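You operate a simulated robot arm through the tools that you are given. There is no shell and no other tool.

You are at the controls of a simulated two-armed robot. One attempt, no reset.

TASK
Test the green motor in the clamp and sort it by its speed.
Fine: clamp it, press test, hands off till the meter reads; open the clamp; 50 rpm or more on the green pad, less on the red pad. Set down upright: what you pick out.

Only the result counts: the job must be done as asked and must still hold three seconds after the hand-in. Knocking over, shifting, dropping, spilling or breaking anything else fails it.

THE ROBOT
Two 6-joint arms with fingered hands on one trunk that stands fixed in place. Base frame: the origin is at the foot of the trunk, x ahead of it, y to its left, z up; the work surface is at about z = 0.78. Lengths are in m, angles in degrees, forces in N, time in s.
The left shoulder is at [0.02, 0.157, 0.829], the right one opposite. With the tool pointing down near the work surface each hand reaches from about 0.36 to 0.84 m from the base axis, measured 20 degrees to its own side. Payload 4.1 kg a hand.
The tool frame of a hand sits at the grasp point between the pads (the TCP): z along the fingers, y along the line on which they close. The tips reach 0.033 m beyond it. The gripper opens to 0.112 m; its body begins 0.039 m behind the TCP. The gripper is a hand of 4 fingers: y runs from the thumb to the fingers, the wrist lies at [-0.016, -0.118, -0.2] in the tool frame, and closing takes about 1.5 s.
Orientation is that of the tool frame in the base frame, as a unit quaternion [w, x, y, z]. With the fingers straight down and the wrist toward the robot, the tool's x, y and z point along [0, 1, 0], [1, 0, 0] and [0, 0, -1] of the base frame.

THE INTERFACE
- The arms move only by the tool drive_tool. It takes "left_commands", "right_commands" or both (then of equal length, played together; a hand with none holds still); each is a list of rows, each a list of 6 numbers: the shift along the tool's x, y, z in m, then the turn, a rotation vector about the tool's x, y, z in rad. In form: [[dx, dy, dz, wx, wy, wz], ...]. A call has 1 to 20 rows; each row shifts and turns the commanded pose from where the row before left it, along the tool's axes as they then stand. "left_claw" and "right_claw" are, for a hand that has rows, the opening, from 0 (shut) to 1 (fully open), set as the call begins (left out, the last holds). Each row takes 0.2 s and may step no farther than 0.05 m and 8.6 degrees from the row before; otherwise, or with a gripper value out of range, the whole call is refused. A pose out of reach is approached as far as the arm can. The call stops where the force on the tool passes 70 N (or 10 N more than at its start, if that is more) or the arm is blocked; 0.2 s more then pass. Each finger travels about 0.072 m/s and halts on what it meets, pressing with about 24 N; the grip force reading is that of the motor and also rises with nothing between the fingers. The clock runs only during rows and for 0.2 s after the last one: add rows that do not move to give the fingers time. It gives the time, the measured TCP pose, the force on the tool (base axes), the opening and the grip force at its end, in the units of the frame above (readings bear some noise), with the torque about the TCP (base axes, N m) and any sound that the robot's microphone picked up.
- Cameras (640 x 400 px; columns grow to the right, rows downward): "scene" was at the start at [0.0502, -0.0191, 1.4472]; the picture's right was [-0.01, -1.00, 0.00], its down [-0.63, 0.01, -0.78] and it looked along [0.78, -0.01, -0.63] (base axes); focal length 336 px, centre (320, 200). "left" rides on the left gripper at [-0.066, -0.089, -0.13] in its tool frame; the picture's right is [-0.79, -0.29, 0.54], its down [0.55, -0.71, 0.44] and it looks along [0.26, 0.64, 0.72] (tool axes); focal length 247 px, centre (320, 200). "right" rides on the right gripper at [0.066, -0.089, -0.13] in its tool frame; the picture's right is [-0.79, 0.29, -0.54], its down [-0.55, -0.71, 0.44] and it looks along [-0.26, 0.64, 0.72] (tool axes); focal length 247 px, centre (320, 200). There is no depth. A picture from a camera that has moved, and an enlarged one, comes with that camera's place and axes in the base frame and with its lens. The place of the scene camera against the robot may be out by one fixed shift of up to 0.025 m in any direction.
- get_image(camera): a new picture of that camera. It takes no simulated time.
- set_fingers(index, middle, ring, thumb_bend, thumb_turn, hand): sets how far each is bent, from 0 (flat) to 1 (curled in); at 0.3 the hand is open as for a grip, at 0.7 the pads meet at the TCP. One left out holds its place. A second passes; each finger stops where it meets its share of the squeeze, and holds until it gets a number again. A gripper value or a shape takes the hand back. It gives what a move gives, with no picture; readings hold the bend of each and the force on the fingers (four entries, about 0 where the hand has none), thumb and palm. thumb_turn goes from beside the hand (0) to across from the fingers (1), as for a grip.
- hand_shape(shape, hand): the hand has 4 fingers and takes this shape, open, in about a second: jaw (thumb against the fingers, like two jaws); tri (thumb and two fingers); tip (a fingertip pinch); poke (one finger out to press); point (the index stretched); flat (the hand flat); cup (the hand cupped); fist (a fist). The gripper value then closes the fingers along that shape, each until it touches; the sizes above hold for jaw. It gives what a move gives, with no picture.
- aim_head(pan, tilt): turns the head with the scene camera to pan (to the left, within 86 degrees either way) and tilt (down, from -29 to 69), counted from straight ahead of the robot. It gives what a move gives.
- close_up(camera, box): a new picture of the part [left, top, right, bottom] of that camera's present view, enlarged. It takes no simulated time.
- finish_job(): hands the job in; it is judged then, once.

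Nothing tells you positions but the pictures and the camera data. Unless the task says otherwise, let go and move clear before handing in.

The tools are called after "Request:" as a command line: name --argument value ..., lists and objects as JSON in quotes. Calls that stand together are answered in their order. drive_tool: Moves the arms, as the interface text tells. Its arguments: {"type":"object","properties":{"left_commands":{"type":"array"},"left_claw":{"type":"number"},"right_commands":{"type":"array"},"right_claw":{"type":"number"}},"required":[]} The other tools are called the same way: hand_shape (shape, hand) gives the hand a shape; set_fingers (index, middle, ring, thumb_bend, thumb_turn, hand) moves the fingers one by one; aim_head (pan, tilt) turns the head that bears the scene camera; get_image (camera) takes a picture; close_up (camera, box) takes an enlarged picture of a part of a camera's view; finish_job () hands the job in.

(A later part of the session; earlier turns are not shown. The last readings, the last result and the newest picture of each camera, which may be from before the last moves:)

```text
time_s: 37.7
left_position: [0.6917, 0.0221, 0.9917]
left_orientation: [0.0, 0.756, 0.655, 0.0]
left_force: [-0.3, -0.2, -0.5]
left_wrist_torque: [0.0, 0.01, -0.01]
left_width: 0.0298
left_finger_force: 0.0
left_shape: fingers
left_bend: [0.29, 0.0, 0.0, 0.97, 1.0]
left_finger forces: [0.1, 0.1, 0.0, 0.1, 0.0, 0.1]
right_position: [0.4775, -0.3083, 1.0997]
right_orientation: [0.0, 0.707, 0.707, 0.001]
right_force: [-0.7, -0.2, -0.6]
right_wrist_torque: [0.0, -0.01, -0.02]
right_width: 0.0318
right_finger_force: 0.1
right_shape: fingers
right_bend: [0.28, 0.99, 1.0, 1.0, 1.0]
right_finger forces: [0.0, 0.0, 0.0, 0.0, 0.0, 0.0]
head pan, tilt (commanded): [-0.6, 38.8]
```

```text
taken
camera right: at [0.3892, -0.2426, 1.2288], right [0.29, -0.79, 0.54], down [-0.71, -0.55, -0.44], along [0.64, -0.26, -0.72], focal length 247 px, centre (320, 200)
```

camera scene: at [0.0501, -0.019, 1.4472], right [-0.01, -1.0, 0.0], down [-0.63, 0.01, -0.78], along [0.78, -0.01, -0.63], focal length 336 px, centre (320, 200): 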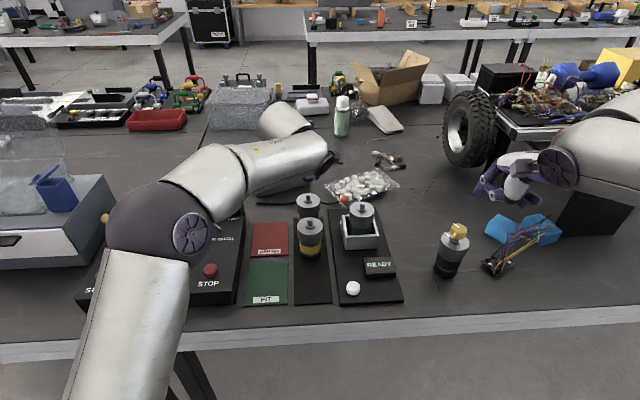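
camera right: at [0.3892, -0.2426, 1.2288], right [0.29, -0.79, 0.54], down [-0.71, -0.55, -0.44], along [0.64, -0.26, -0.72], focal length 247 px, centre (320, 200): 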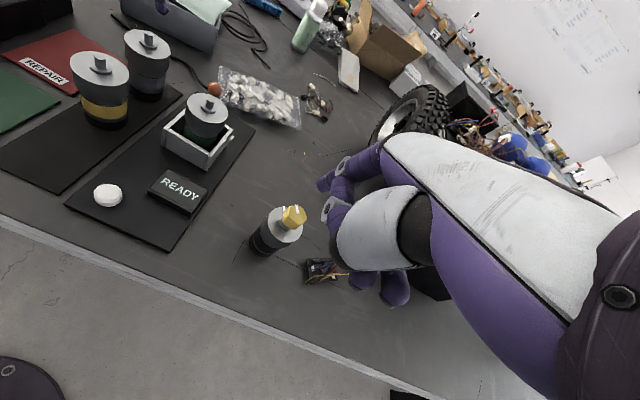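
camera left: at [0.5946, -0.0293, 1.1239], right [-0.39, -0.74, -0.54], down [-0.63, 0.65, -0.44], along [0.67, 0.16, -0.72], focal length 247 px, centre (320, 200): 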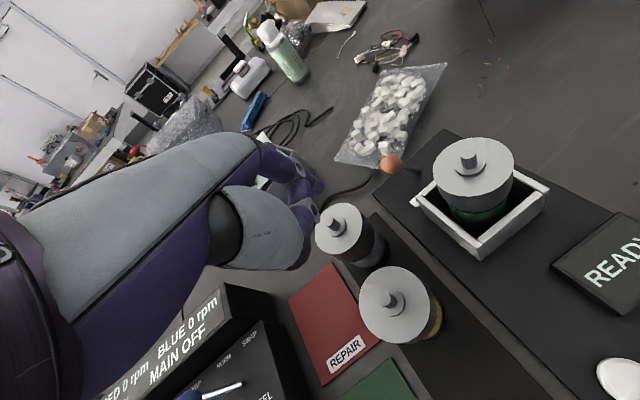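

The lever knob is confirmed at (0.814, -0.077, 0.849) from the left camera. Moving the left index tip to hover just left of it.

Request:
drive_tool --left_commands '[[-0.0132, 0.0207, 0.0123, 0, 0, 0], [-0.0132, 0.0207, 0.0123, 0, 0, 0], [-0.0132, 0.0207, 0.0123, 0, 0, 0], [0, 0, 0, 0, 0, 0]]'

Request:
get_image --camera "left"

Request:
close_up --camera "right" --box '[100, 10, 300, 180]'

Request:
close_up --camera "scene" --box '[260, 130, 420, 270]'

```text
time_s: 38.7
left_position: [0.7423, -0.0241, 0.9521]
left_orientation: [-0.001, 0.755, 0.656, 0.0]
left_force: [0.8, 0.1, -0.6]
left_wrist_torque: [0.01, 0.01, 0.01]
left_width: 0.0297
left_finger_force: 0.0
left_shape: fingers
left_bend: [0.29, 0.0, 0.0, 0.97, 1.0]
left_finger forces: [0.1, 0.0, 0.1, 0.0, 0.0, 0.0]
left hand out of reach, approached as far as the arm can: row 3
right_position: [0.4791, -0.3072, 1.0985]
right_orientation: [0.0, 0.707, 0.707, 0.001]
right_force: [-0.7, 0.4, 0.1]
right_wrist_torque: [0.01, 0.02, 0.01]
right_width: 0.032
right_finger_force: 0.1
right_shape: fingers
right_bend: [0.28, 0.99, 1.0, 1.0, 1.0]
right_finger forces: [0.0, 0.0, 0.1, 0.0, 0.0, 0.1]
head pan, tilt (commanded): [-0.6, 38.8]
```

```text
taken
camera left: at [0.6443, -0.0766, 1.084], right [-0.4, -0.74, -0.54], down [-0.63, 0.65, -0.43], along [0.67, 0.16, -0.72], focal length 247 px, centre (320, 200)
```

left: 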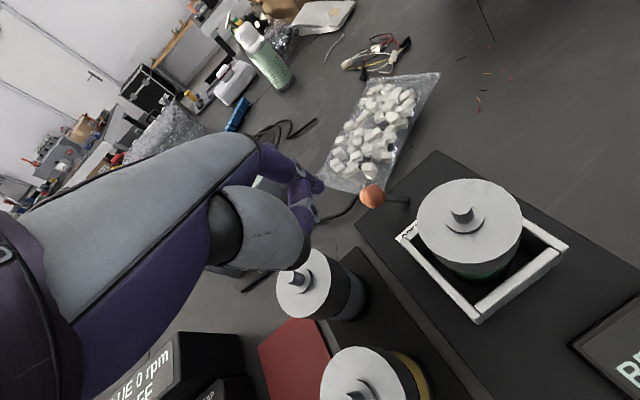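

```text
2.35 times, centred on (200, 95) of right
camera zoom: at [0.3893, -0.2426, 1.2287], right [0.29, -0.79, 0.54], down [-0.71, -0.55, -0.44], along [0.64, -0.26, -0.72], focal length 581 px, centre (602, 447)
```

zoom: 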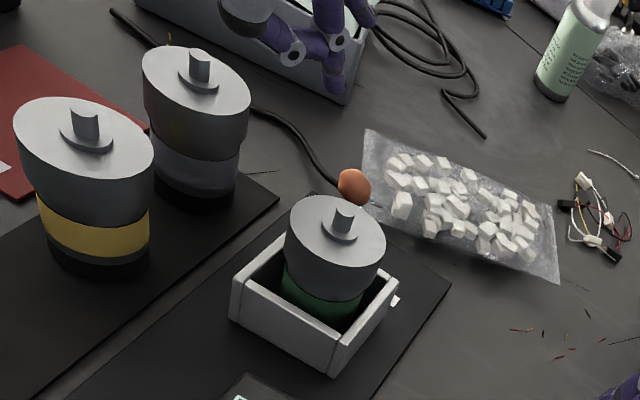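

```text
2.86 times, centred on (340, 200) of scene
camera zoom: at [0.0502, -0.0191, 1.4472], right [-0.01, -1.0, 0.0], down [-0.63, 0.01, -0.78], along [0.78, -0.01, -0.63], focal length 958 px, centre (263, 200)
```

zoom: 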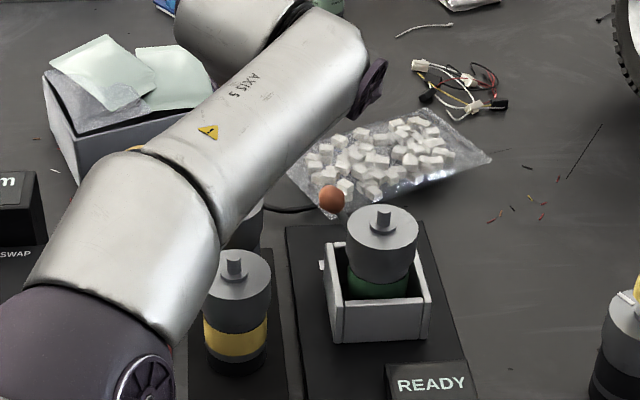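

The index tip is where expected (about 0.808, -0.046, 0.921). Descend halfway and check clearance from the grey motor and knob.

Request:
drive_tool --left_commands '[[0, 0.001, 0.019, 0, 0, 0], [0, 0.002, 0.019, 0, 0, 0], [0, 0, 0, 0, 0, 0]]'

Request:
get_image --camera "left"

Request:
close_up --camera "right" --box '[120, 10, 260, 130]'

```text
time_s: 39.5
left_position: [0.7441, -0.0278, 0.9142]
left_orientation: [0.0, 0.756, 0.655, 0.0]
left_force: [0.1, -0.8, 0.6]
left_wrist_torque: [0.01, -0.02, 0.0]
left_width: 0.0298
left_finger_force: 0.1
left_shape: fingers
left_bend: [0.29, 0.0, 0.0, 0.97, 1.0]
left_finger forces: [0.0, 0.1, 0.0, 0.1, 0.1, 0.0]
right_position: [0.4794, -0.3082, 1.0993]
right_orientation: [0.001, 0.706, 0.708, 0.001]
right_force: [1.2, 0.2, 0.4]
right_wrist_torque: [-0.03, -0.03, 0.02]
right_width: 0.0321
right_finger_force: 0.1
right_shape: fingers
right_bend: [0.28, 0.99, 1.0, 1.0, 1.0]
right_finger forces: [0.0, 0.0, 0.1, 0.1, 0.1, 0.0]
head pan, tilt (commanded): [-0.6, 38.8]
```

```text
taken
camera left: at [0.6466, -0.0781, 1.0464], right [-0.39, -0.74, -0.54], down [-0.63, 0.65, -0.44], along [0.67, 0.16, -0.72], focal length 247 px, centre (320, 200)
```

left: 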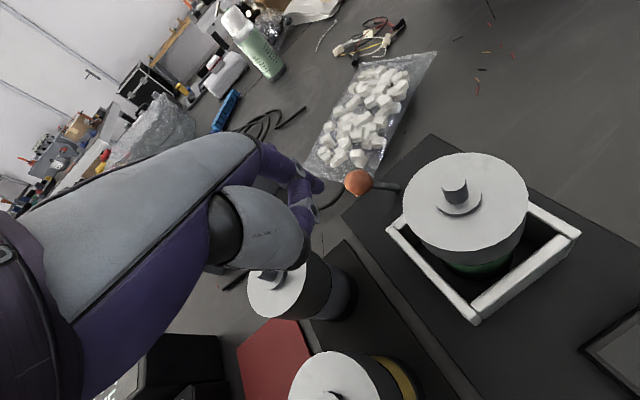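

```text
3.33 times, centred on (190, 70) of right
camera zoom: at [0.3893, -0.2427, 1.2287], right [0.29, -0.79, 0.54], down [-0.71, -0.55, -0.44], along [0.64, -0.26, -0.72], focal length 823 px, centre (753, 633)
```

zoom: 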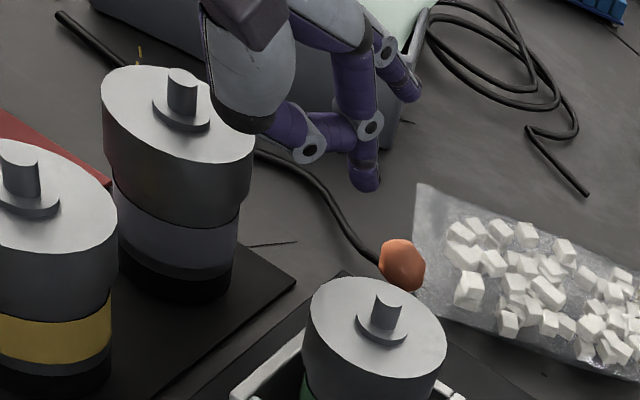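

Clearances look fine (thumb ~6 mm+ from the grey cap, fingertip ~8 mm from the knob). Continuing the descent.

Request:
drive_tool --left_commands '[[0, 0, 0.013, 0, 0, 0], [0, 0, 0.013, 0, 0, 0], [0, 0, 0.011, 0, 0, 0], [0, 0, 0, 0, 0, 0]]'

Request:
get_image --camera "left"

Request:
close_up --camera "right" --box '[120, 10, 260, 130]'

```text
time_s: 40.5
left_position: [0.7439, -0.0271, 0.8774]
left_orientation: [0.0, 0.756, 0.655, 0.0]
left_force: [0.1, -0.8, 0.5]
left_wrist_torque: [0.01, 0.02, 0.02]
left_width: 0.0298
left_finger_force: 0.1
left_shape: fingers
left_bend: [0.29, 0.0, 0.0, 0.97, 1.0]
left_finger forces: [0.0, 0.0, 0.1, 0.1, 0.1, 0.0]
right_position: [0.4785, -0.308, 1.0989]
right_orientation: [0.0, 0.707, 0.708, 0.0]
right_force: [0.6, -0.2, -0.8]
right_wrist_torque: [0.01, 0.01, 0.03]
right_width: 0.0319
right_finger_force: 0.0
right_shape: fingers
right_bend: [0.28, 0.99, 1.0, 1.0, 1.0]
right_finger forces: [0.0, 0.1, 0.0, 0.0, 0.0, 0.0]
head pan, tilt (commanded): [-0.6, 38.8]
```

```text
taken
camera left: at [0.6484, -0.0787, 1.0091], right [-0.4, -0.74, -0.54], down [-0.63, 0.65, -0.44], along [0.67, 0.16, -0.72], focal length 247 px, centre (320, 200)
```

left: 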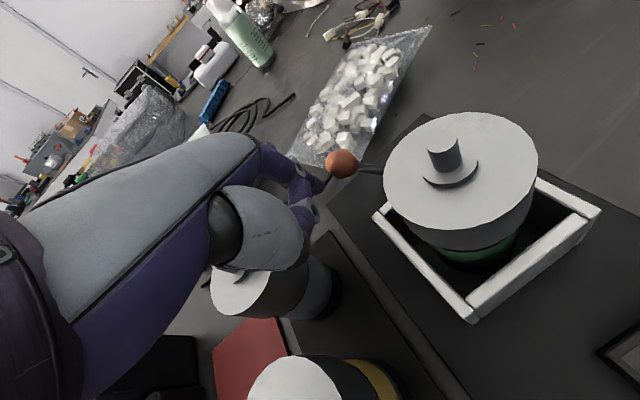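

```text
3.33 times, centred on (190, 70) of right
camera zoom: at [0.3893, -0.2427, 1.2287], right [0.29, -0.79, 0.54], down [-0.71, -0.55, -0.44], along [0.64, -0.26, -0.72], focal length 823 px, centre (753, 633)
```

zoom: 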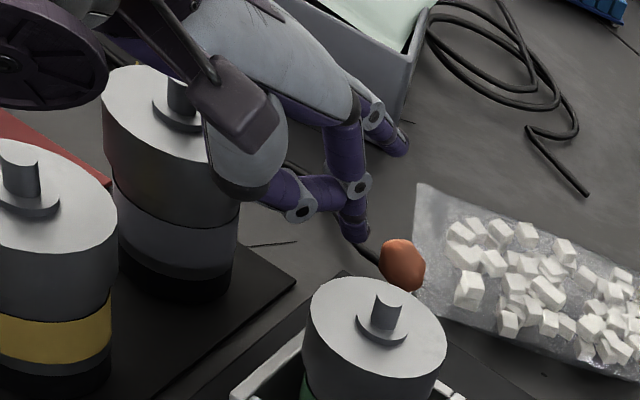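

Fingertip is beside the knob with no contact. Now push rightwards while gradually yawing the hand away from the green motor; first part of the push, then check.

Request:
drive_tool --left_commands '[[-0.0055, 0.0021, 0, 0, 0, 0.0349], [-0.0054, 0.0029, 0, 0, 0, 0.0349], [-0.0053, 0.0026, 0, 0, 0, 0.0349], [-0.0053, 0.0029, 0, 0, 0, 0.0349], [0, 0, 0, 0, 0, 0]]'

Request:
get_image --camera "left"

Request:
close_up --camera "right" --box '[120, 10, 260, 130]'

```text
time_s: 41.7
left_position: [0.7515, -0.0492, 0.8771]
left_orientation: [0.0, 0.8, 0.6, 0.0]
left_force: [0.1, 1.7, -0.5]
left_wrist_torque: [0.01, 0.05, 0.04]
left_width: 0.0295
left_finger_force: 0.4
left_shape: fingers
left_bend: [0.29, 0.0, 0.0, 0.97, 1.0]
left_finger forces: [0.7, 0.1, 0.1, 0.0, 0.0, 0.1]
right_position: [0.4791, -0.3081, 1.0995]
right_orientation: [0.0, 0.707, 0.707, 0.0]
right_force: [1.2, -0.3, -0.1]
right_wrist_torque: [-0.02, 0.02, 0.01]
right_width: 0.0321
right_finger_force: 0.1
right_shape: fingers
right_bend: [0.28, 0.99, 1.0, 1.0, 1.0]
right_finger forces: [0.0, 0.0, 0.0, 0.0, 0.0, 0.0]
head pan, tilt (commanded): [-0.6, 38.8]
```

```text
taken
camera left: at [0.6474, -0.0871, 1.0092], right [-0.5, -0.68, -0.54], down [-0.53, 0.73, -0.44], along [0.69, 0.07, -0.72], focal length 247 px, centre (320, 200)
```

left: 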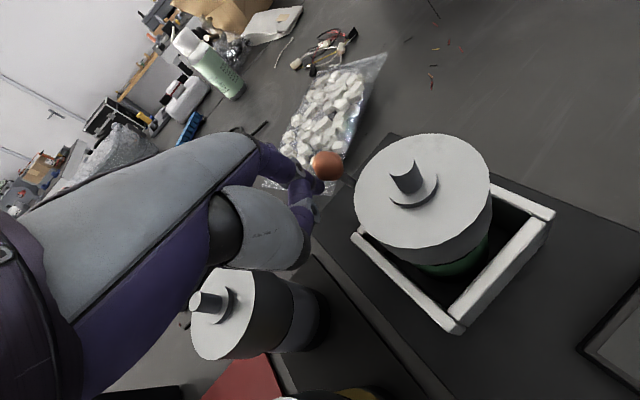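

```text
3.33 times, centred on (190, 70) of right
camera zoom: at [0.3893, -0.2427, 1.2287], right [0.29, -0.79, 0.54], down [-0.71, -0.55, -0.44], along [0.64, -0.26, -0.72], focal length 823 px, centre (753, 633)
```

zoom: 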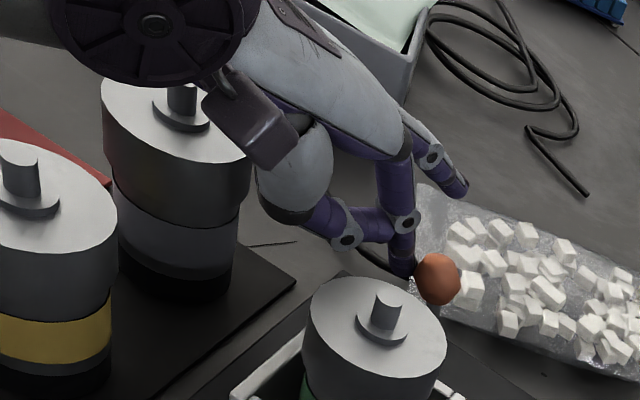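

The lever is swinging easily (about 2 N). Continuing the push to the right.

Request:
drive_tool --left_commands '[[-0.0052, 0.0031, 0, 0, 0, 0.0349], [-0.005, 0.0034, 0, 0, 0, 0.0349], [-0.005, 0.0038, 0, 0, 0, 0.0349], [0, 0, 0, 0, 0, 0]]'

Request:
get_image --camera "left"

Request:
close_up --camera "right" --box '[120, 10, 260, 130]'

```text
time_s: 42.7
left_position: [0.7427, -0.0659, 0.876]
left_orientation: [0.0, 0.83, 0.558, -0.001]
left_force: [0.5, -0.4, 0.0]
left_wrist_torque: [0.01, -0.03, -0.02]
left_width: 0.0298
left_finger_force: 0.0
left_shape: fingers
left_bend: [0.29, 0.0, 0.0, 0.97, 1.0]
left_finger forces: [0.0, 0.0, 0.1, 0.1, 0.0, 0.0]
left hand out of reach, approached as far as the arm can: row 1, 2
right_position: [0.4795, -0.3081, 1.0982]
right_orientation: [0.0, 0.708, 0.707, 0.0]
right_force: [-0.7, 0.0, 0.2]
right_wrist_torque: [0.03, 0.02, -0.02]
right_width: 0.0318
right_finger_force: 0.0
right_shape: fingers
right_bend: [0.28, 0.99, 1.0, 1.0, 1.0]
right_finger forces: [0.0, 0.1, 0.0, 0.0, 0.0, 0.0]
head pan, tilt (commanded): [-0.6, 38.8]
```

```text
taken
camera left: at [0.636, -0.092, 1.0077], right [-0.56, -0.63, -0.54], down [-0.45, 0.78, -0.44], along [0.69, -0.01, -0.72], focal length 247 px, centre (320, 200)
```

left: 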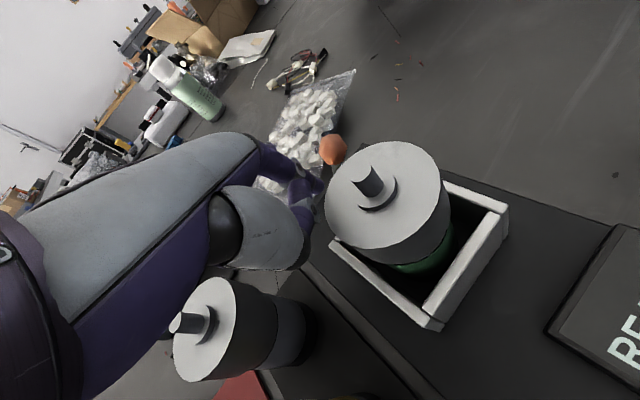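

```text
3.33 times, centred on (190, 70) of right
camera zoom: at [0.3893, -0.2427, 1.2287], right [0.29, -0.79, 0.54], down [-0.71, -0.55, -0.44], along [0.64, -0.26, -0.72], focal length 823 px, centre (753, 633)
```

zoom: 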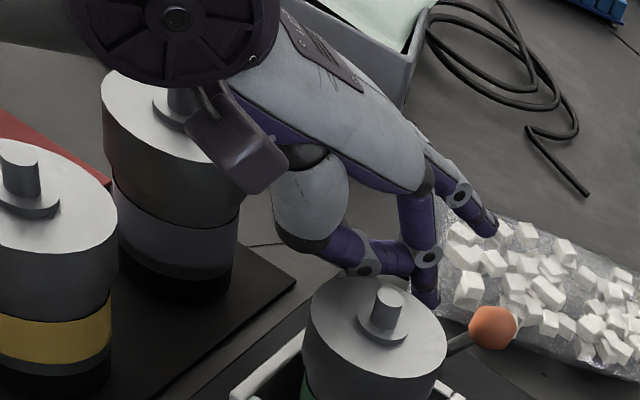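

The lever snapped over to the right (knob now ≈ (0.813, -0.140)), so the clamp is closed. I'll lift the left hand straight up and retreat.

Request:
drive_tool --left_commands '[[0.002, -0.003, -0.02, 0, 0, 0], [0.002, -0.005, -0.02, 0, 0, 0], [0.0, -0.01, -0.02, 0, 0, 0], [0.0, -0.02, -0.025, 0, 0, 0], [0.01, -0.03, -0.02, 0, 0, -0.1], [0.02, -0.035, -0.01, 0, 0, -0.1], [0.02, -0.035, -0.01, 0, 0, -0.1], [0.03, -0.03, -0.01, 0, 0, -0.08], [0.03, -0.03, -0.01, 0, 0, 0], [0.03, -0.03, 0, 0, 0, 0], [0.03, -0.03, 0, 0, 0, 0], [0, 0, 0, 0, 0, 0]]'

Request:
get_image --camera "scene"

Request:
close_up --camera "right" --box '[40, 60, 280, 260]'

Request:
get_image --camera "left"

```text
time_s: 45.3
left_position: [0.698, 0.0968, 1.1088]
left_orientation: [-0.001, 0.709, 0.705, -0.001]
left_force: [-0.1, -0.7, 0.2]
left_wrist_torque: [0.03, -0.03, -0.05]
left_width: 0.03
left_finger_force: 0.0
left_shape: fingers
left_bend: [0.29, 0.0, 0.0, 0.97, 1.0]
left_finger forces: [0.0, 0.1, 0.0, 0.1, 0.0, 0.0]
left hand out of reach, approached as far as the arm can: row 4, 5, 6, 7, 8, 9, 10, 11
right_position: [0.4786, -0.3076, 1.098]
right_orientation: [0.0, 0.707, 0.707, 0.0]
right_force: [0.2, -0.6, -0.2]
right_wrist_torque: [0.02, -0.03, 0.01]
right_width: 0.0323
right_finger_force: 0.0
right_shape: fingers
right_bend: [0.28, 0.99, 1.0, 1.0, 1.0]
right_finger forces: [0.0, 0.0, 0.1, 0.0, 0.0, 0.1]
head pan, tilt (commanded): [-0.6, 38.8]
```

```text
taken
camera scene: at [0.0503, -0.0192, 1.4472], right [-0.01, -1.0, 0.0], down [-0.63, 0.01, -0.78], along [0.78, -0.01, -0.63], focal length 336 px, centre (320, 200)
```

scene: 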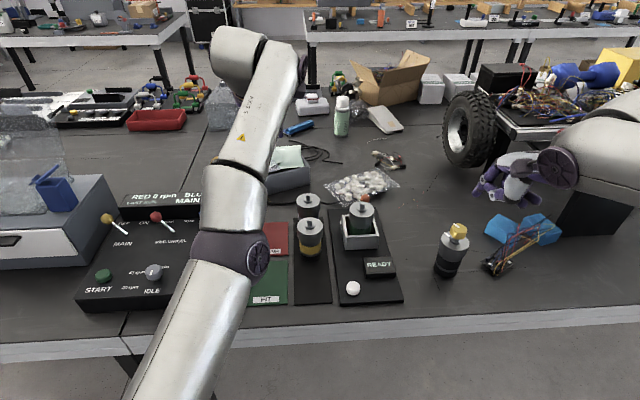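

```text
2.00 times, centred on (160, 160) of right
camera zoom: at [0.3893, -0.2427, 1.2287], right [0.29, -0.79, 0.54], down [-0.71, -0.55, -0.44], along [0.64, -0.26, -0.72], focal length 494 px, centre (640, 280)
```

zoom: 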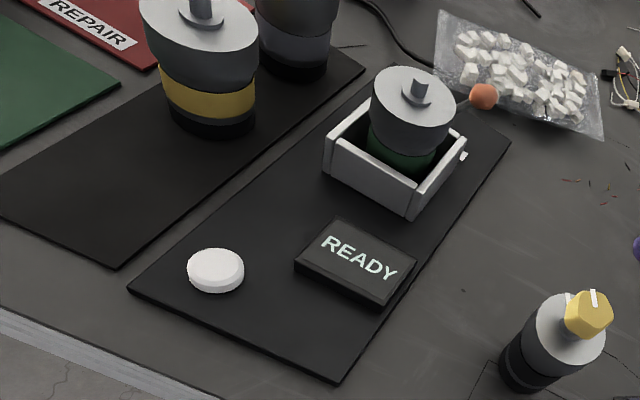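

```text
taken
camera left: at [0.6103, 0.0323, 1.2413], right [-0.29, -0.79, -0.54], down [-0.71, 0.56, -0.43], along [0.64, 0.25, -0.72], focal length 247 px, centre (320, 200)
```

left: 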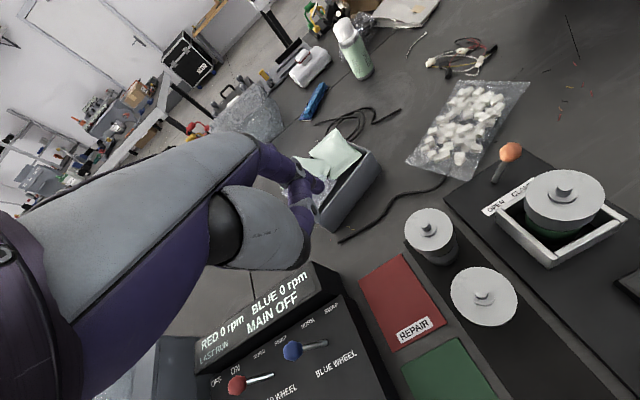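

Request:
close_up --camera "left" --box '[470, 120, 640, 270]'

Request:
close_up --camera "scene" --box '[320, 180, 410, 310]'

Request:
close_up --camera "right" --box '[180, 80, 300, 170]'

```text
2.67 times, centred on (555, 195) of left
camera zoom: at [0.6103, 0.0323, 1.2413], right [-0.29, -0.79, -0.54], down [-0.71, 0.56, -0.43], along [0.64, 0.25, -0.72], focal length 659 px, centre (-307, 213)
```

zoom: 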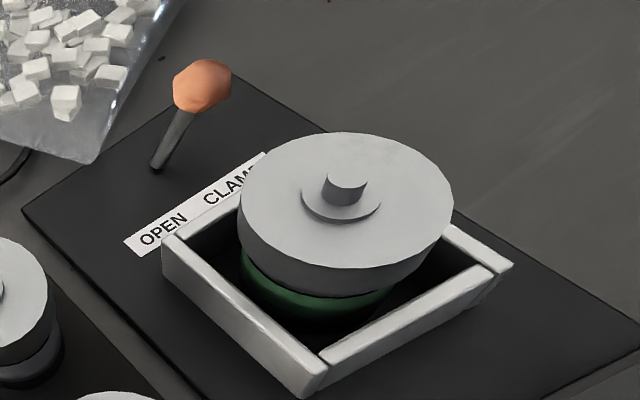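

```text
3.08 times, centred on (365, 245) of scene
camera zoom: at [0.0503, -0.0192, 1.4472], right [-0.01, -1.0, 0.0], down [-0.63, 0.01, -0.78], along [0.78, -0.01, -0.63], focal length 1032 px, centre (182, 62)
```

zoom: 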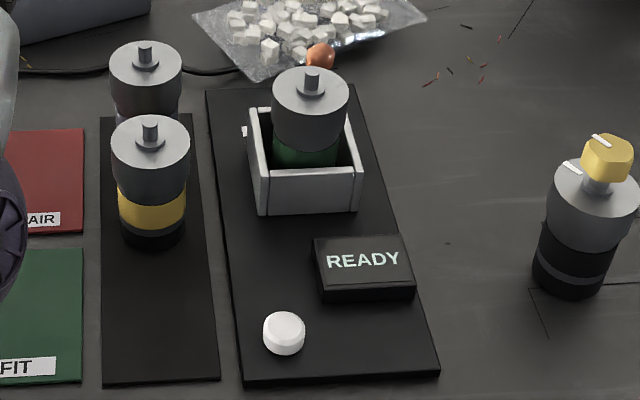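

```text
4.44 times, centred on (240, 125) of right
camera zoom: at [0.3893, -0.2427, 1.2287], right [0.29, -0.79, 0.54], down [-0.71, -0.55, -0.44], along [0.64, -0.26, -0.72], focal length 1098 px, centre (676, 533)
```

zoom: 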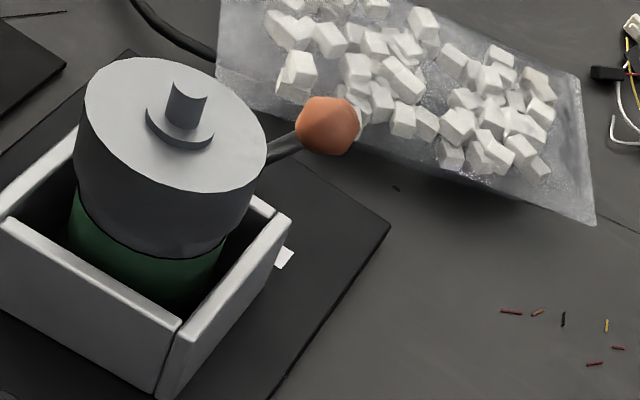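

The lever rests on the CLAMP side. Next: retract the left hand fully and bring the right index over the white test button.

Request:
drive_tool --left_commands '[[0.0207, -0.0351, -0.0064, 0, 0, 0], [0.0207, -0.0351, -0.0064, 0, 0, 0], [0.0207, -0.0351, -0.0064, 0, 0, 0], [0.0207, -0.0351, -0.0064, 0, 0, 0], [0.0207, -0.0351, -0.0064, 0, 0, 0], [0.0207, -0.0351, -0.0064, 0, 0, 0], [0.0207, -0.0351, -0.0064, 0, 0, 0], [0, 0, 0, 0, 0, 0]]' --right_commands '[[0.0301, -0.0008, 0.0283, 0, 0, 0], [0.0301, -0.0008, 0.0283, 0, 0, 0], [0.0301, -0.0008, 0.0283, 0, 0, 0], [0.0301, -0.0008, 0.0283, 0, 0, 0], [0.0301, -0.0008, 0.0283, 0, 0, 0], [0.0301, -0.0008, 0.0283, 0, 0, 0], [0.0301, -0.0008, 0.0283, 0, 0, 0], [0, 0, 0, 0, 0, 0]]'

Request:
get_image --camera "scene"

Request:
get_image --camera "left"

Request:
get_image --camera "right"

```text
time_s: 47.1
left_position: [0.5842, 0.2356, 1.2605]
left_orientation: [-0.001, 0.709, 0.705, -0.001]
left_force: [-0.1, -0.9, 0.0]
left_wrist_torque: [0.0, 0.02, 0.01]
left_width: 0.0295
left_finger_force: 0.0
left_shape: fingers
left_bend: [0.29, 0.0, 0.0, 0.97, 1.0]
left_finger forces: [0.0, 0.0, 0.0, 0.0, 0.1, 0.1]
left hand out of reach, approached as far as the arm can: row 1, 2, 3, 4, 5, 6, 7
right_position: [0.4735, -0.0944, 0.9024]
right_orientation: [0.0, 0.707, 0.707, 0.0]
right_force: [0.1, -0.8, 0.2]
right_wrist_torque: [0.0, -0.01, 0.0]
right_width: 0.0319
right_finger_force: 0.0
right_shape: fingers
right_bend: [0.28, 0.99, 1.0, 1.0, 1.0]
right_finger forces: [0.0, 0.0, 0.0, 0.1, 0.0, 0.0]
head pan, tilt (commanded): [-0.6, 38.8]
```

```text
taken
camera scene: at [0.0502, -0.0192, 1.4472], right [-0.01, -1.0, 0.0], down [-0.63, 0.01, -0.78], along [0.78, -0.01, -0.63], focal length 336 px, centre (320, 200)
```

scene: 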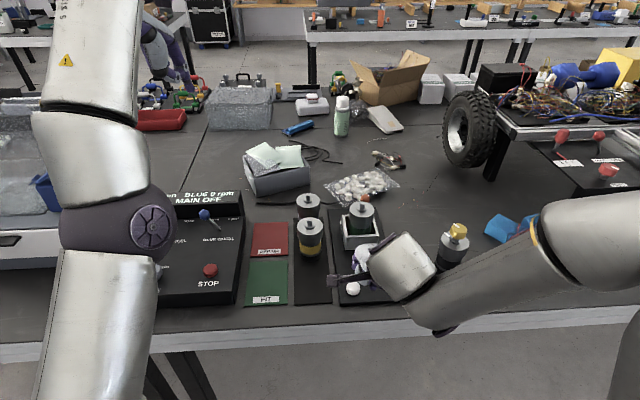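

```text
taken
camera left: at [0.4958, 0.1721, 1.3933], right [-0.29, -0.79, -0.54], down [-0.71, 0.56, -0.43], along [0.64, 0.25, -0.72], focal length 247 px, centre (320, 200)
```

left: 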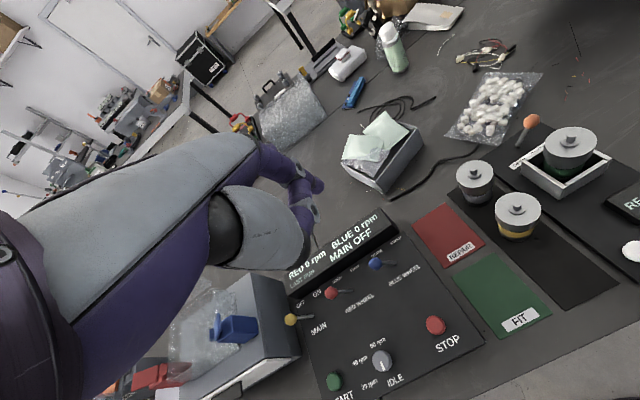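

```text
taken
camera right: at [0.3837, -0.0299, 1.0311], right [0.29, -0.79, 0.54], down [-0.71, -0.55, -0.44], along [0.64, -0.26, -0.72], focal length 247 px, centre (320, 200)
```

right: 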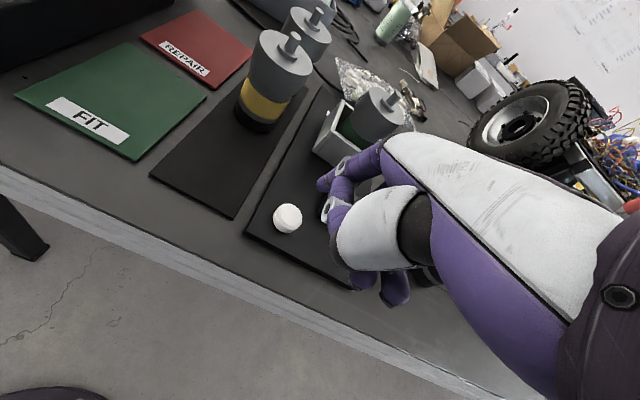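

The right index is about 6 mm forward of the button's centre at (0.537, -0.084). I'll adjust and descend to just above it.

Request:
drive_tool --right_commands '[[-0.0016, -0.0035, 0.02, 0, 0, 0], [0, 0, 0.02, 0, 0, 0], [0, 0, 0.012, 0, 0, 0], [0, 0, 0, 0, 0, 0]]'

Request:
close_up --camera "right" --box '[200, 100, 420, 320]'

Request:
close_up --camera "scene" --box '[300, 200, 440, 320]'

Request:
get_image --camera "left"

```text
time_s: 48.1
left_position: [0.5845, 0.2365, 1.2611]
left_orientation: [-0.002, 0.709, 0.706, -0.001]
left_force: [1.0, 0.2, 0.1]
left_wrist_torque: [0.01, -0.01, 0.01]
left_width: 0.0297
left_finger_force: 0.0
left_shape: fingers
left_bend: [0.29, 0.0, 0.0, 0.97, 1.0]
left_finger forces: [0.1, 0.0, 0.0, 0.0, 0.1, 0.1]
right_position: [0.4706, -0.0991, 0.8511]
right_orientation: [0.0, 0.708, 0.707, 0.0]
right_force: [0.1, 0.0, 0.2]
right_wrist_torque: [0.03, 0.0, -0.03]
right_width: 0.0321
right_finger_force: 0.1
right_shape: fingers
right_bend: [0.28, 0.99, 1.0, 1.0, 1.0]
right_finger forces: [0.1, 0.0, 0.0, 0.0, 0.0, 0.0]
head pan, tilt (commanded): [-0.6, 38.8]
```

```text
1.82 times, centred on (310, 210) of right
camera zoom: at [0.3805, -0.0327, 0.9806], right [0.29, -0.79, 0.54], down [-0.71, -0.55, -0.44], along [0.64, -0.26, -0.72], focal length 449 px, centre (338, 182)
```

zoom: 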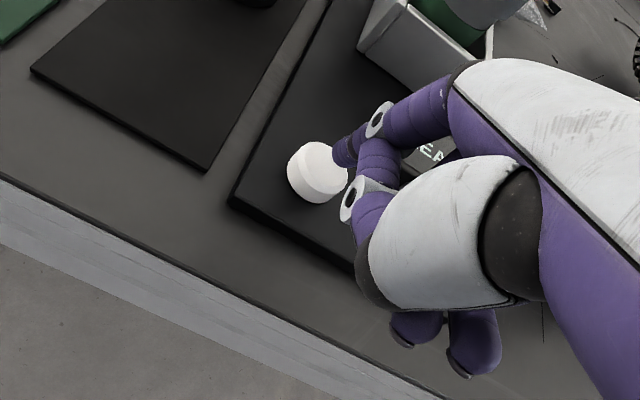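

```text
3.33 times, centred on (370, 260) of scene
camera zoom: at [0.0502, -0.0191, 1.4472], right [-0.01, -1.0, 0.0], down [-0.63, 0.01, -0.78], along [0.78, -0.01, -0.63], focal length 1118 px, centre (153, 0)
```

zoom: 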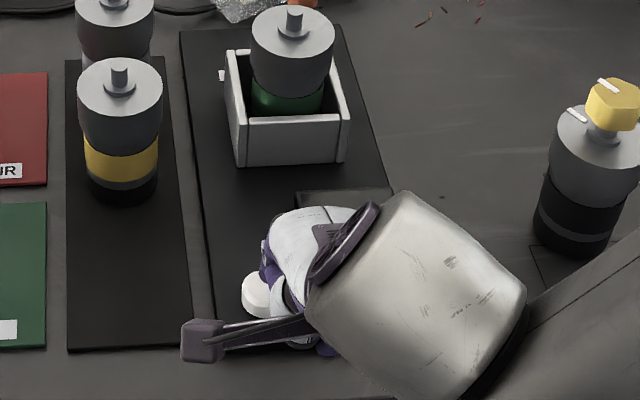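

```text
taken
camera left: at [0.496, 0.172, 1.3932], right [-0.29, -0.79, -0.54], down [-0.71, 0.56, -0.43], along [0.64, 0.25, -0.72], focal length 247 px, centre (320, 200)
```

left: 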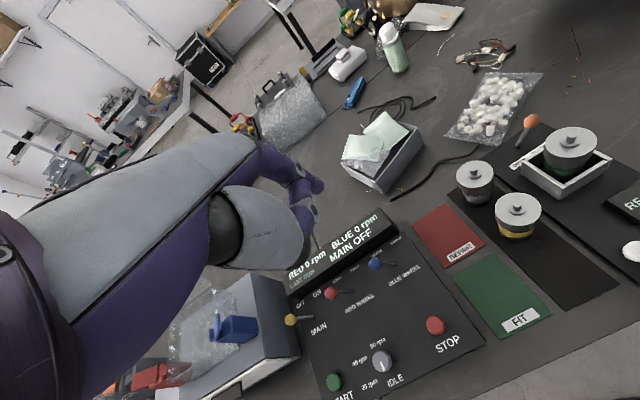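

The tip is slightly off the button's centre; I'll nudge it ~4 mm and lower until contact.

Request:
drive_tool --right_commands '[[0.004, -0.004, 0.0, 0, 0, 0], [0, 0, 0.006, 0, 0, 0], [0, 0, 0.005, 0, 0, 0], [0, 0, 0, 0, 0, 0]]'

Request:
close_up --camera "right" --box '[240, 120, 400, 270]'

```text
time_s: 49.1
left_position: [0.5835, 0.237, 1.2605]
left_orientation: [-0.002, 0.709, 0.706, -0.001]
left_force: [0.4, -0.2, 0.1]
left_wrist_torque: [0.0, -0.01, 0.01]
left_width: 0.0299
left_finger_force: 0.0
left_shape: fingers
left_bend: [0.29, 0.0, 0.0, 0.97, 1.0]
left_finger forces: [0.0, 0.0, 0.1, 0.0, 0.1, 0.1]
right_position: [0.4654, -0.0928, 0.8392]
right_orientation: [0.0, 0.707, 0.707, 0.0]
right_force: [-0.4, 0.0, -0.3]
right_wrist_torque: [0.02, 0.01, 0.01]
right_width: 0.0321
right_finger_force: 0.1
right_shape: fingers
right_bend: [0.28, 0.99, 1.0, 1.0, 1.0]
right_finger forces: [0.1, 0.1, 0.0, 0.0, 0.0, 0.0]
head pan, tilt (commanded): [-0.6, 38.8]
```

```text
2.67 times, centred on (320, 195) of right
camera zoom: at [0.3755, -0.0281, 0.9691], right [0.29, -0.79, 0.54], down [-0.71, -0.55, -0.44], along [0.64, -0.26, -0.72], focal length 659 px, centre (320, 213)
```

zoom: 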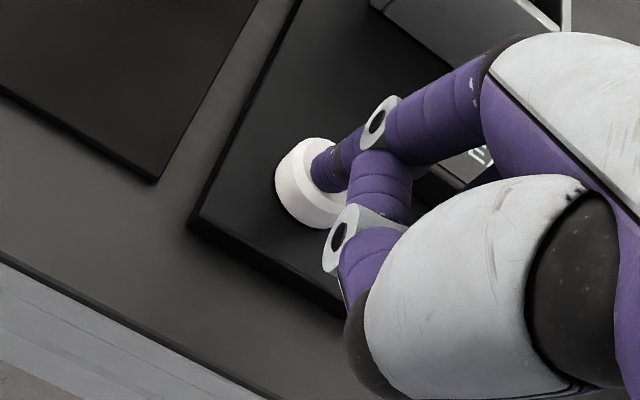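

The fingertip is centred over the button. Pressing down in small steps.

Request:
drive_tool --right_commands '[[0, 0, 0.003, 0, 0, 0], [0, 0, 0.003, 0, 0, 0], [0, 0, 0, 0, 0, 0]]'

Request:
close_up --camera "scene" --box '[300, 200, 440, 320]'

```text
time_s: 49.9
left_position: [0.5842, 0.2359, 1.2615]
left_orientation: [-0.001, 0.709, 0.705, -0.001]
left_force: [-0.2, 0.2, -0.5]
left_wrist_torque: [0.02, -0.03, 0.04]
left_width: 0.0299
left_finger_force: 0.1
left_shape: fingers
left_bend: [0.29, 0.0, 0.0, 0.97, 1.0]
left_finger forces: [0.0, 0.0, 0.1, 0.0, 0.1, 0.1]
right_position: [0.4662, -0.0935, 0.8339]
right_orientation: [0.0, 0.707, 0.707, 0.0]
right_force: [-0.7, 0.3, 3.9]
right_wrist_torque: [0.01, -0.22, -0.04]
right_width: 0.0324
right_finger_force: 1.8
right_shape: fingers
right_bend: [0.28, 0.99, 1.0, 1.0, 1.0]
right_finger forces: [3.3, 0.0, 0.0, 0.0, 0.1, 0.1]
head pan, tilt (commanded): [-0.6, 38.8]
heard: click
```

```text
3.33 times, centred on (370, 260) of scene
camera zoom: at [0.0501, -0.0191, 1.4472], right [-0.01, -1.0, 0.0], down [-0.63, 0.01, -0.78], along [0.78, -0.01, -0.63], focal length 1118 px, centre (153, 0)
```

zoom: 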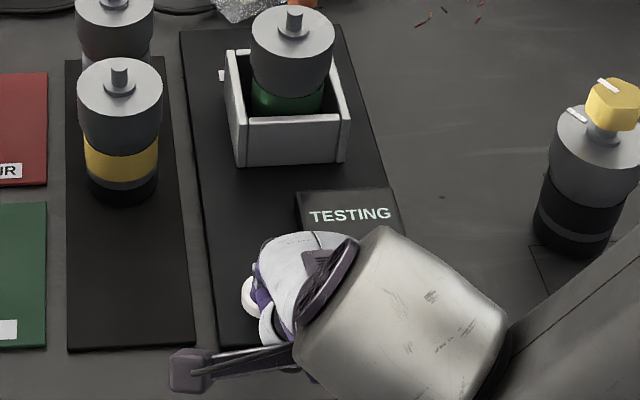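

A click was heard and the meter shows TESTING. Hands off now: lifting the right hand straight up and away, then waiting.

Request:
drive_tool --right_commands '[[0, 0, -0.02, 0, 0, 0], [0, 0, -0.03, 0, 0, 0], [0, 0, -0.03, 0, 0, 0], [-0.03, 0, -0.03, 0, 0, 0], [-0.035, 0, -0.03, 0, 0, 0], [-0.035, 0, -0.02, 0, 0, 0], [-0.035, 0, 0, 0, 0, 0], [-0.03, 0, 0, 0, 0, 0], [0, 0, 0, 0, 0, 0]]'

Request:
close_up --camera "scene" --box '[300, 180, 440, 310]'

```text
time_s: 51.9
left_position: [0.5845, 0.2355, 1.2605]
left_orientation: [-0.002, 0.709, 0.705, -0.001]
left_force: [0.1, -0.4, -0.3]
left_wrist_torque: [0.03, 0.0, 0.01]
left_width: 0.0298
left_finger_force: 0.0
left_shape: fingers
left_bend: [0.29, 0.0, 0.0, 0.97, 1.0]
left_finger forces: [0.0, 0.0, 0.0, 0.0, 0.0, 0.1]
right_position: [0.4665, -0.2558, 0.9946]
right_orientation: [0.0, 0.708, 0.707, 0.0]
right_force: [0.7, -0.1, 0.0]
right_wrist_torque: [0.0, -0.03, -0.01]
right_width: 0.0324
right_finger_force: 0.0
right_shape: fingers
right_bend: [0.28, 0.99, 1.0, 1.0, 1.0]
right_finger forces: [0.0, 0.0, 0.1, 0.0, 0.0, 0.0]
head pan, tilt (commanded): [-0.6, 38.8]
```

```text
3.08 times, centred on (370, 245) of scene
camera zoom: at [0.0502, -0.0191, 1.4472], right [-0.01, -1.0, 0.0], down [-0.63, 0.01, -0.78], along [0.78, -0.01, -0.63], focal length 1032 px, centre (166, 62)
```

zoom: 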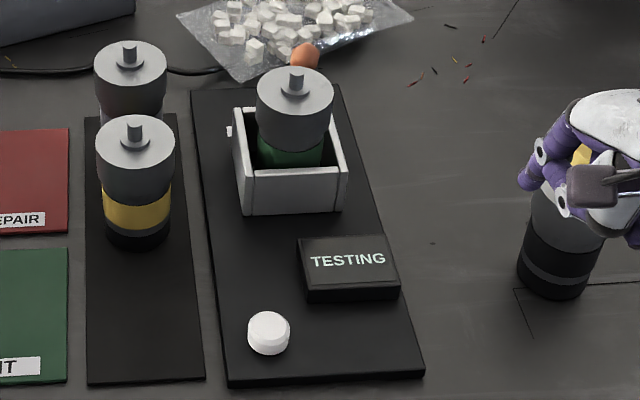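

Still TESTING. Holding still to let the clock run.

Request:
drive_tool --right_commands '[[0, 0, 0, 0, 0, 0], [0, 0, 0, 0, 0, 0], [0, 0, 0, 0, 0, 0], [0, 0, 0, 0, 0, 0], [0, 0, 0, 0, 0, 0], [0, 0, 0, 0, 0, 0], [0, 0, 0, 0, 0, 0], [0, 0, 0, 0, 0, 0], [0, 0, 0, 0, 0, 0], [0, 0, 0, 0, 0, 0], [0, 0, 0, 0, 0, 0], [0, 0, 0, 0, 0, 0], [0, 0, 0, 0, 0, 0], [0, 0, 0, 0, 0, 0], [0, 0, 0, 0, 0, 0]]'

Request:
close_up --camera "scene" --box '[300, 180, 440, 310]'

```text
time_s: 55.1
left_position: [0.5838, 0.2365, 1.2603]
left_orientation: [-0.001, 0.709, 0.706, -0.002]
left_force: [-0.4, 0.8, -0.2]
left_wrist_torque: [0.04, 0.01, 0.03]
left_width: 0.0299
left_finger_force: 0.1
left_shape: fingers
left_bend: [0.29, 0.0, 0.0, 0.97, 1.0]
left_finger forces: [0.0, 0.1, 0.0, 0.0, 0.0, 0.1]
right_position: [0.4668, -0.2572, 0.9929]
right_orientation: [0.0, 0.707, 0.707, 0.0]
right_force: [0.5, -0.3, 0.8]
right_wrist_torque: [-0.02, -0.03, 0.0]
right_width: 0.0319
right_finger_force: 0.0
right_shape: fingers
right_bend: [0.28, 0.99, 1.0, 1.0, 1.0]
right_finger forces: [0.0, 0.0, 0.1, 0.0, 0.1, 0.1]
head pan, tilt (commanded): [-0.6, 38.8]
```

```text
3.08 times, centred on (370, 245) of scene
camera zoom: at [0.0502, -0.0191, 1.4472], right [-0.01, -1.0, 0.0], down [-0.63, 0.01, -0.78], along [0.78, -0.01, -0.63], focal length 1032 px, centre (166, 62)
```

zoom: 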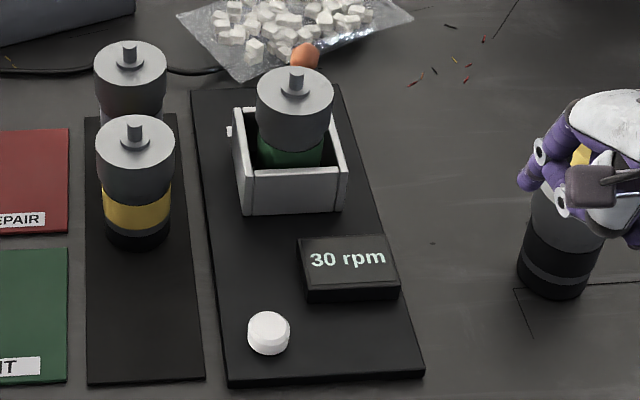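

The meter reads 30 rpm. I'll zoom and wait a little to be sure the value is final.

Request:
drive_tool --right_commands '[[0, 0, 0, 0, 0, 0], [0, 0, 0, 0, 0, 0], [0, 0, 0, 0, 0, 0], [0, 0, 0, 0, 0, 0], [0, 0, 0, 0, 0, 0], [0, 0, 0, 0, 0, 0], [0, 0, 0, 0, 0, 0], [0, 0, 0, 0, 0, 0], [0, 0, 0, 0, 0, 0], [0, 0, 0, 0, 0, 0]]'

Request:
close_up --camera "scene" --box '[360, 250, 400, 285]'

Request:
close_up --camera "left" --box '[500, 90, 640, 230]'

Request:
get_image --camera "right"

```text
time_s: 57.3
left_position: [0.5843, 0.237, 1.2604]
left_orientation: [-0.002, 0.709, 0.705, -0.001]
left_force: [0.3, -0.5, 0.6]
left_wrist_torque: [-0.02, 0.0, -0.01]
left_width: 0.0296
left_finger_force: 0.1
left_shape: fingers
left_bend: [0.29, 0.0, 0.0, 0.97, 1.0]
left_finger forces: [0.0, 0.1, 0.1, 0.0, 0.0, 0.0]
right_position: [0.4671, -0.2574, 0.9937]
right_orientation: [0.001, 0.707, 0.707, 0.0]
right_force: [-1.4, -1.1, 0.1]
right_wrist_torque: [0.01, -0.02, 0.01]
right_width: 0.0319
right_finger_force: 0.1
right_shape: fingers
right_bend: [0.28, 0.99, 1.0, 1.0, 1.0]
right_finger forces: [0.0, 0.1, 0.0, 0.1, 0.0, 0.0]
head pan, tilt (commanded): [-0.6, 38.8]
```

```text
11.43 times, centred on (380, 268) of scene
camera zoom: at [0.0502, -0.0191, 1.4472], right [-0.01, -1.0, 0.0], down [-0.63, 0.01, -0.78], along [0.78, -0.01, -0.63], focal length 3834 px, centre (-366, -571)
```

zoom: 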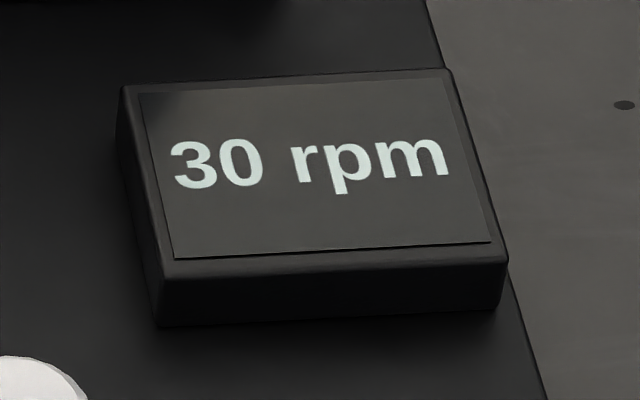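

```text
2.86 times, centred on (570, 160) of left
camera zoom: at [0.496, 0.172, 1.3932], right [-0.29, -0.79, -0.54], down [-0.71, 0.56, -0.43], along [0.64, 0.25, -0.72], focal length 706 px, centre (-394, 314)
```

zoom: 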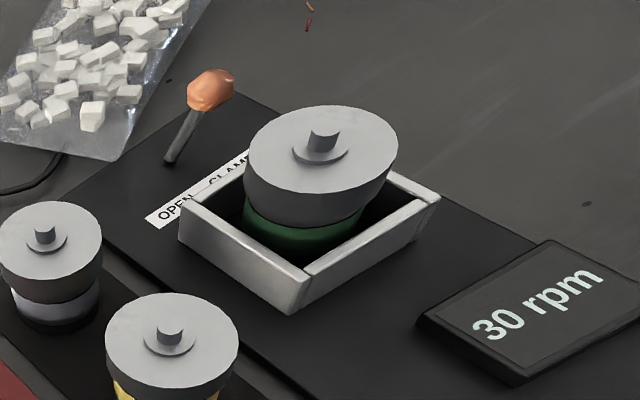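

```text
taken
camera right: at [0.3758, -0.1913, 1.1234], right [0.29, -0.79, 0.54], down [-0.71, -0.55, -0.44], along [0.64, -0.26, -0.72], focal length 247 px, centre (320, 200)
```

right: 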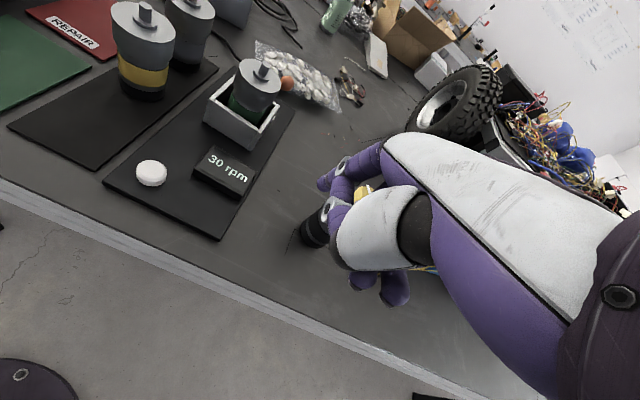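

Stable at 30 rpm, which is below 50, so the motor goes to the red REPAIR pad. First I must open the clamp: I'll shape the right hand with the index out and approach the lever from its right side.

Request:
set_fingers --hand "right" --index 0.3 --middle 0.0 --ring 0.0 --thumb_bend 1.0 --thumb_turn 1.0

Request:
drive_tool --right_commands '[[0, 0, 0, 0, 0, -0.1163], [0, 0, 0, 0, 0, -0.1163], [0, 0, 0, 0, 0, -0.1163], [0.0258, 0.027, -0.003, 0, 0, 0], [0.0258, 0.027, -0.003, 0, 0, 0], [-0.0123, 0.0338, 0.002, 0, 0, 0], [-0.0123, 0.0338, 0.002, 0, 0, 0], [-0.0123, 0.0338, 0.002, 0, 0, 0], [-0.0123, 0.0338, 0.002, 0, 0, 0], [-0.0123, 0.0338, 0.002, 0, 0, 0], [0, 0, 0, 0, 0, 0]]'

Request:
get_image --camera "right"

Request:
get_image --camera "scene"

Request:
get_image --camera "left"

```text
time_s: 58.3
left_position: [0.5836, 0.2368, 1.2606]
left_orientation: [-0.001, 0.709, 0.706, -0.001]
left_force: [-0.4, -0.1, -0.2]
left_wrist_torque: [0.01, 0.02, 0.02]
left_width: 0.0301
left_finger_force: 0.0
left_shape: fingers
left_bend: [0.29, 0.0, 0.0, 0.97, 1.0]
left_finger forces: [0.0, 0.1, 0.0, 0.0, 0.0, 0.1]
right_position: [0.4651, -0.256, 0.9939]
right_orientation: [0.0, 0.707, 0.708, 0.0]
right_force: [0.2, 0.2, -1.1]
right_wrist_torque: [0.0, 0.02, 0.0]
right_width: 0.0321
right_finger_force: 0.0
right_shape: fingers
right_bend: [0.28, 0.0, 0.0, 1.0, 1.0]
right_finger forces: [0.0, 0.0, 0.0, 0.0, 0.0, 0.0]
head pan, tilt (commanded): [-0.6, 38.8]
```

```text
time_s: 60.7
left_position: [0.5842, 0.2366, 1.2605]
left_orientation: [-0.001, 0.709, 0.705, -0.001]
left_force: [0.7, 0.1, 0.0]
left_wrist_torque: [0.0, 0.02, 0.0]
left_width: 0.03
left_finger_force: 0.0
left_shape: fingers
left_bend: [0.29, 0.0, 0.0, 0.97, 1.0]
left_finger forces: [0.0, 0.0, 0.0, 0.0, 0.0, 0.1]
right_position: [0.6784, -0.191, 0.9909]
right_orientation: [0.0, 0.573, 0.819, -0.001]
right_force: [-0.8, -0.2, 0.0]
right_wrist_torque: [-0.02, 0.02, 0.03]
right_width: 0.0321
right_finger_force: 0.1
right_shape: fingers
right_bend: [0.28, 0.0, 0.0, 1.0, 1.0]
right_finger forces: [0.0, 0.0, 0.1, 0.0, 0.0, 0.1]
head pan, tilt (commanded): [-0.6, 38.8]
```

```text
taken
camera right: at [0.5716, -0.1602, 1.1209], right [0.54, -0.65, 0.54], down [-0.48, -0.76, -0.44], along [0.69, -0.02, -0.72], focal length 247 px, centre (320, 200)
```

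right: 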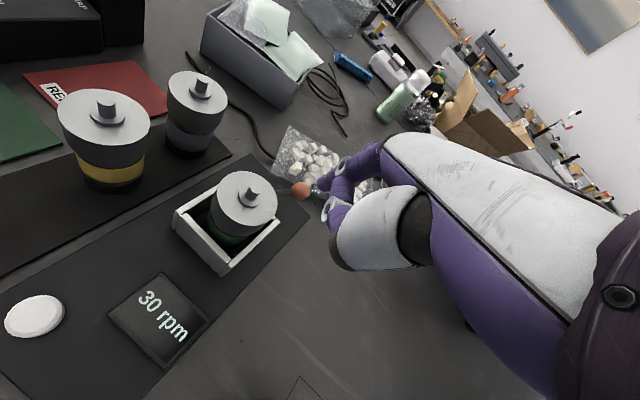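

```text
taken
camera scene: at [0.0501, -0.0191, 1.4472], right [-0.01, -1.0, 0.0], down [-0.63, 0.01, -0.78], along [0.78, -0.01, -0.63], focal length 336 px, centre (320, 200)
```

scene: 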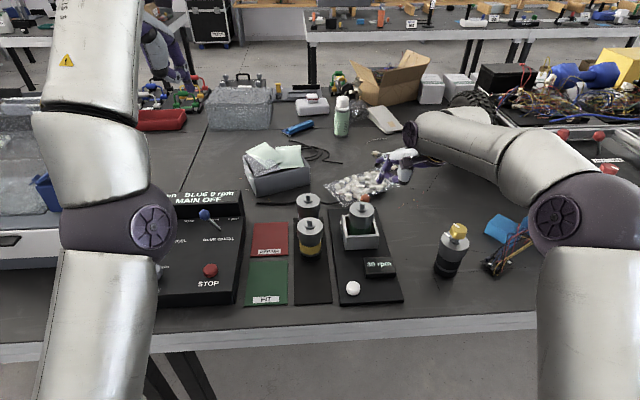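

```text
taken
camera left: at [0.4959, 0.172, 1.3932], right [-0.29, -0.79, -0.54], down [-0.71, 0.56, -0.43], along [0.64, 0.25, -0.72], focal length 247 px, centre (320, 200)
```

left: 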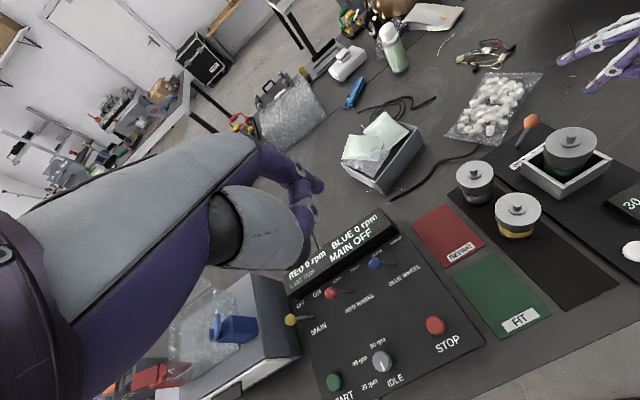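

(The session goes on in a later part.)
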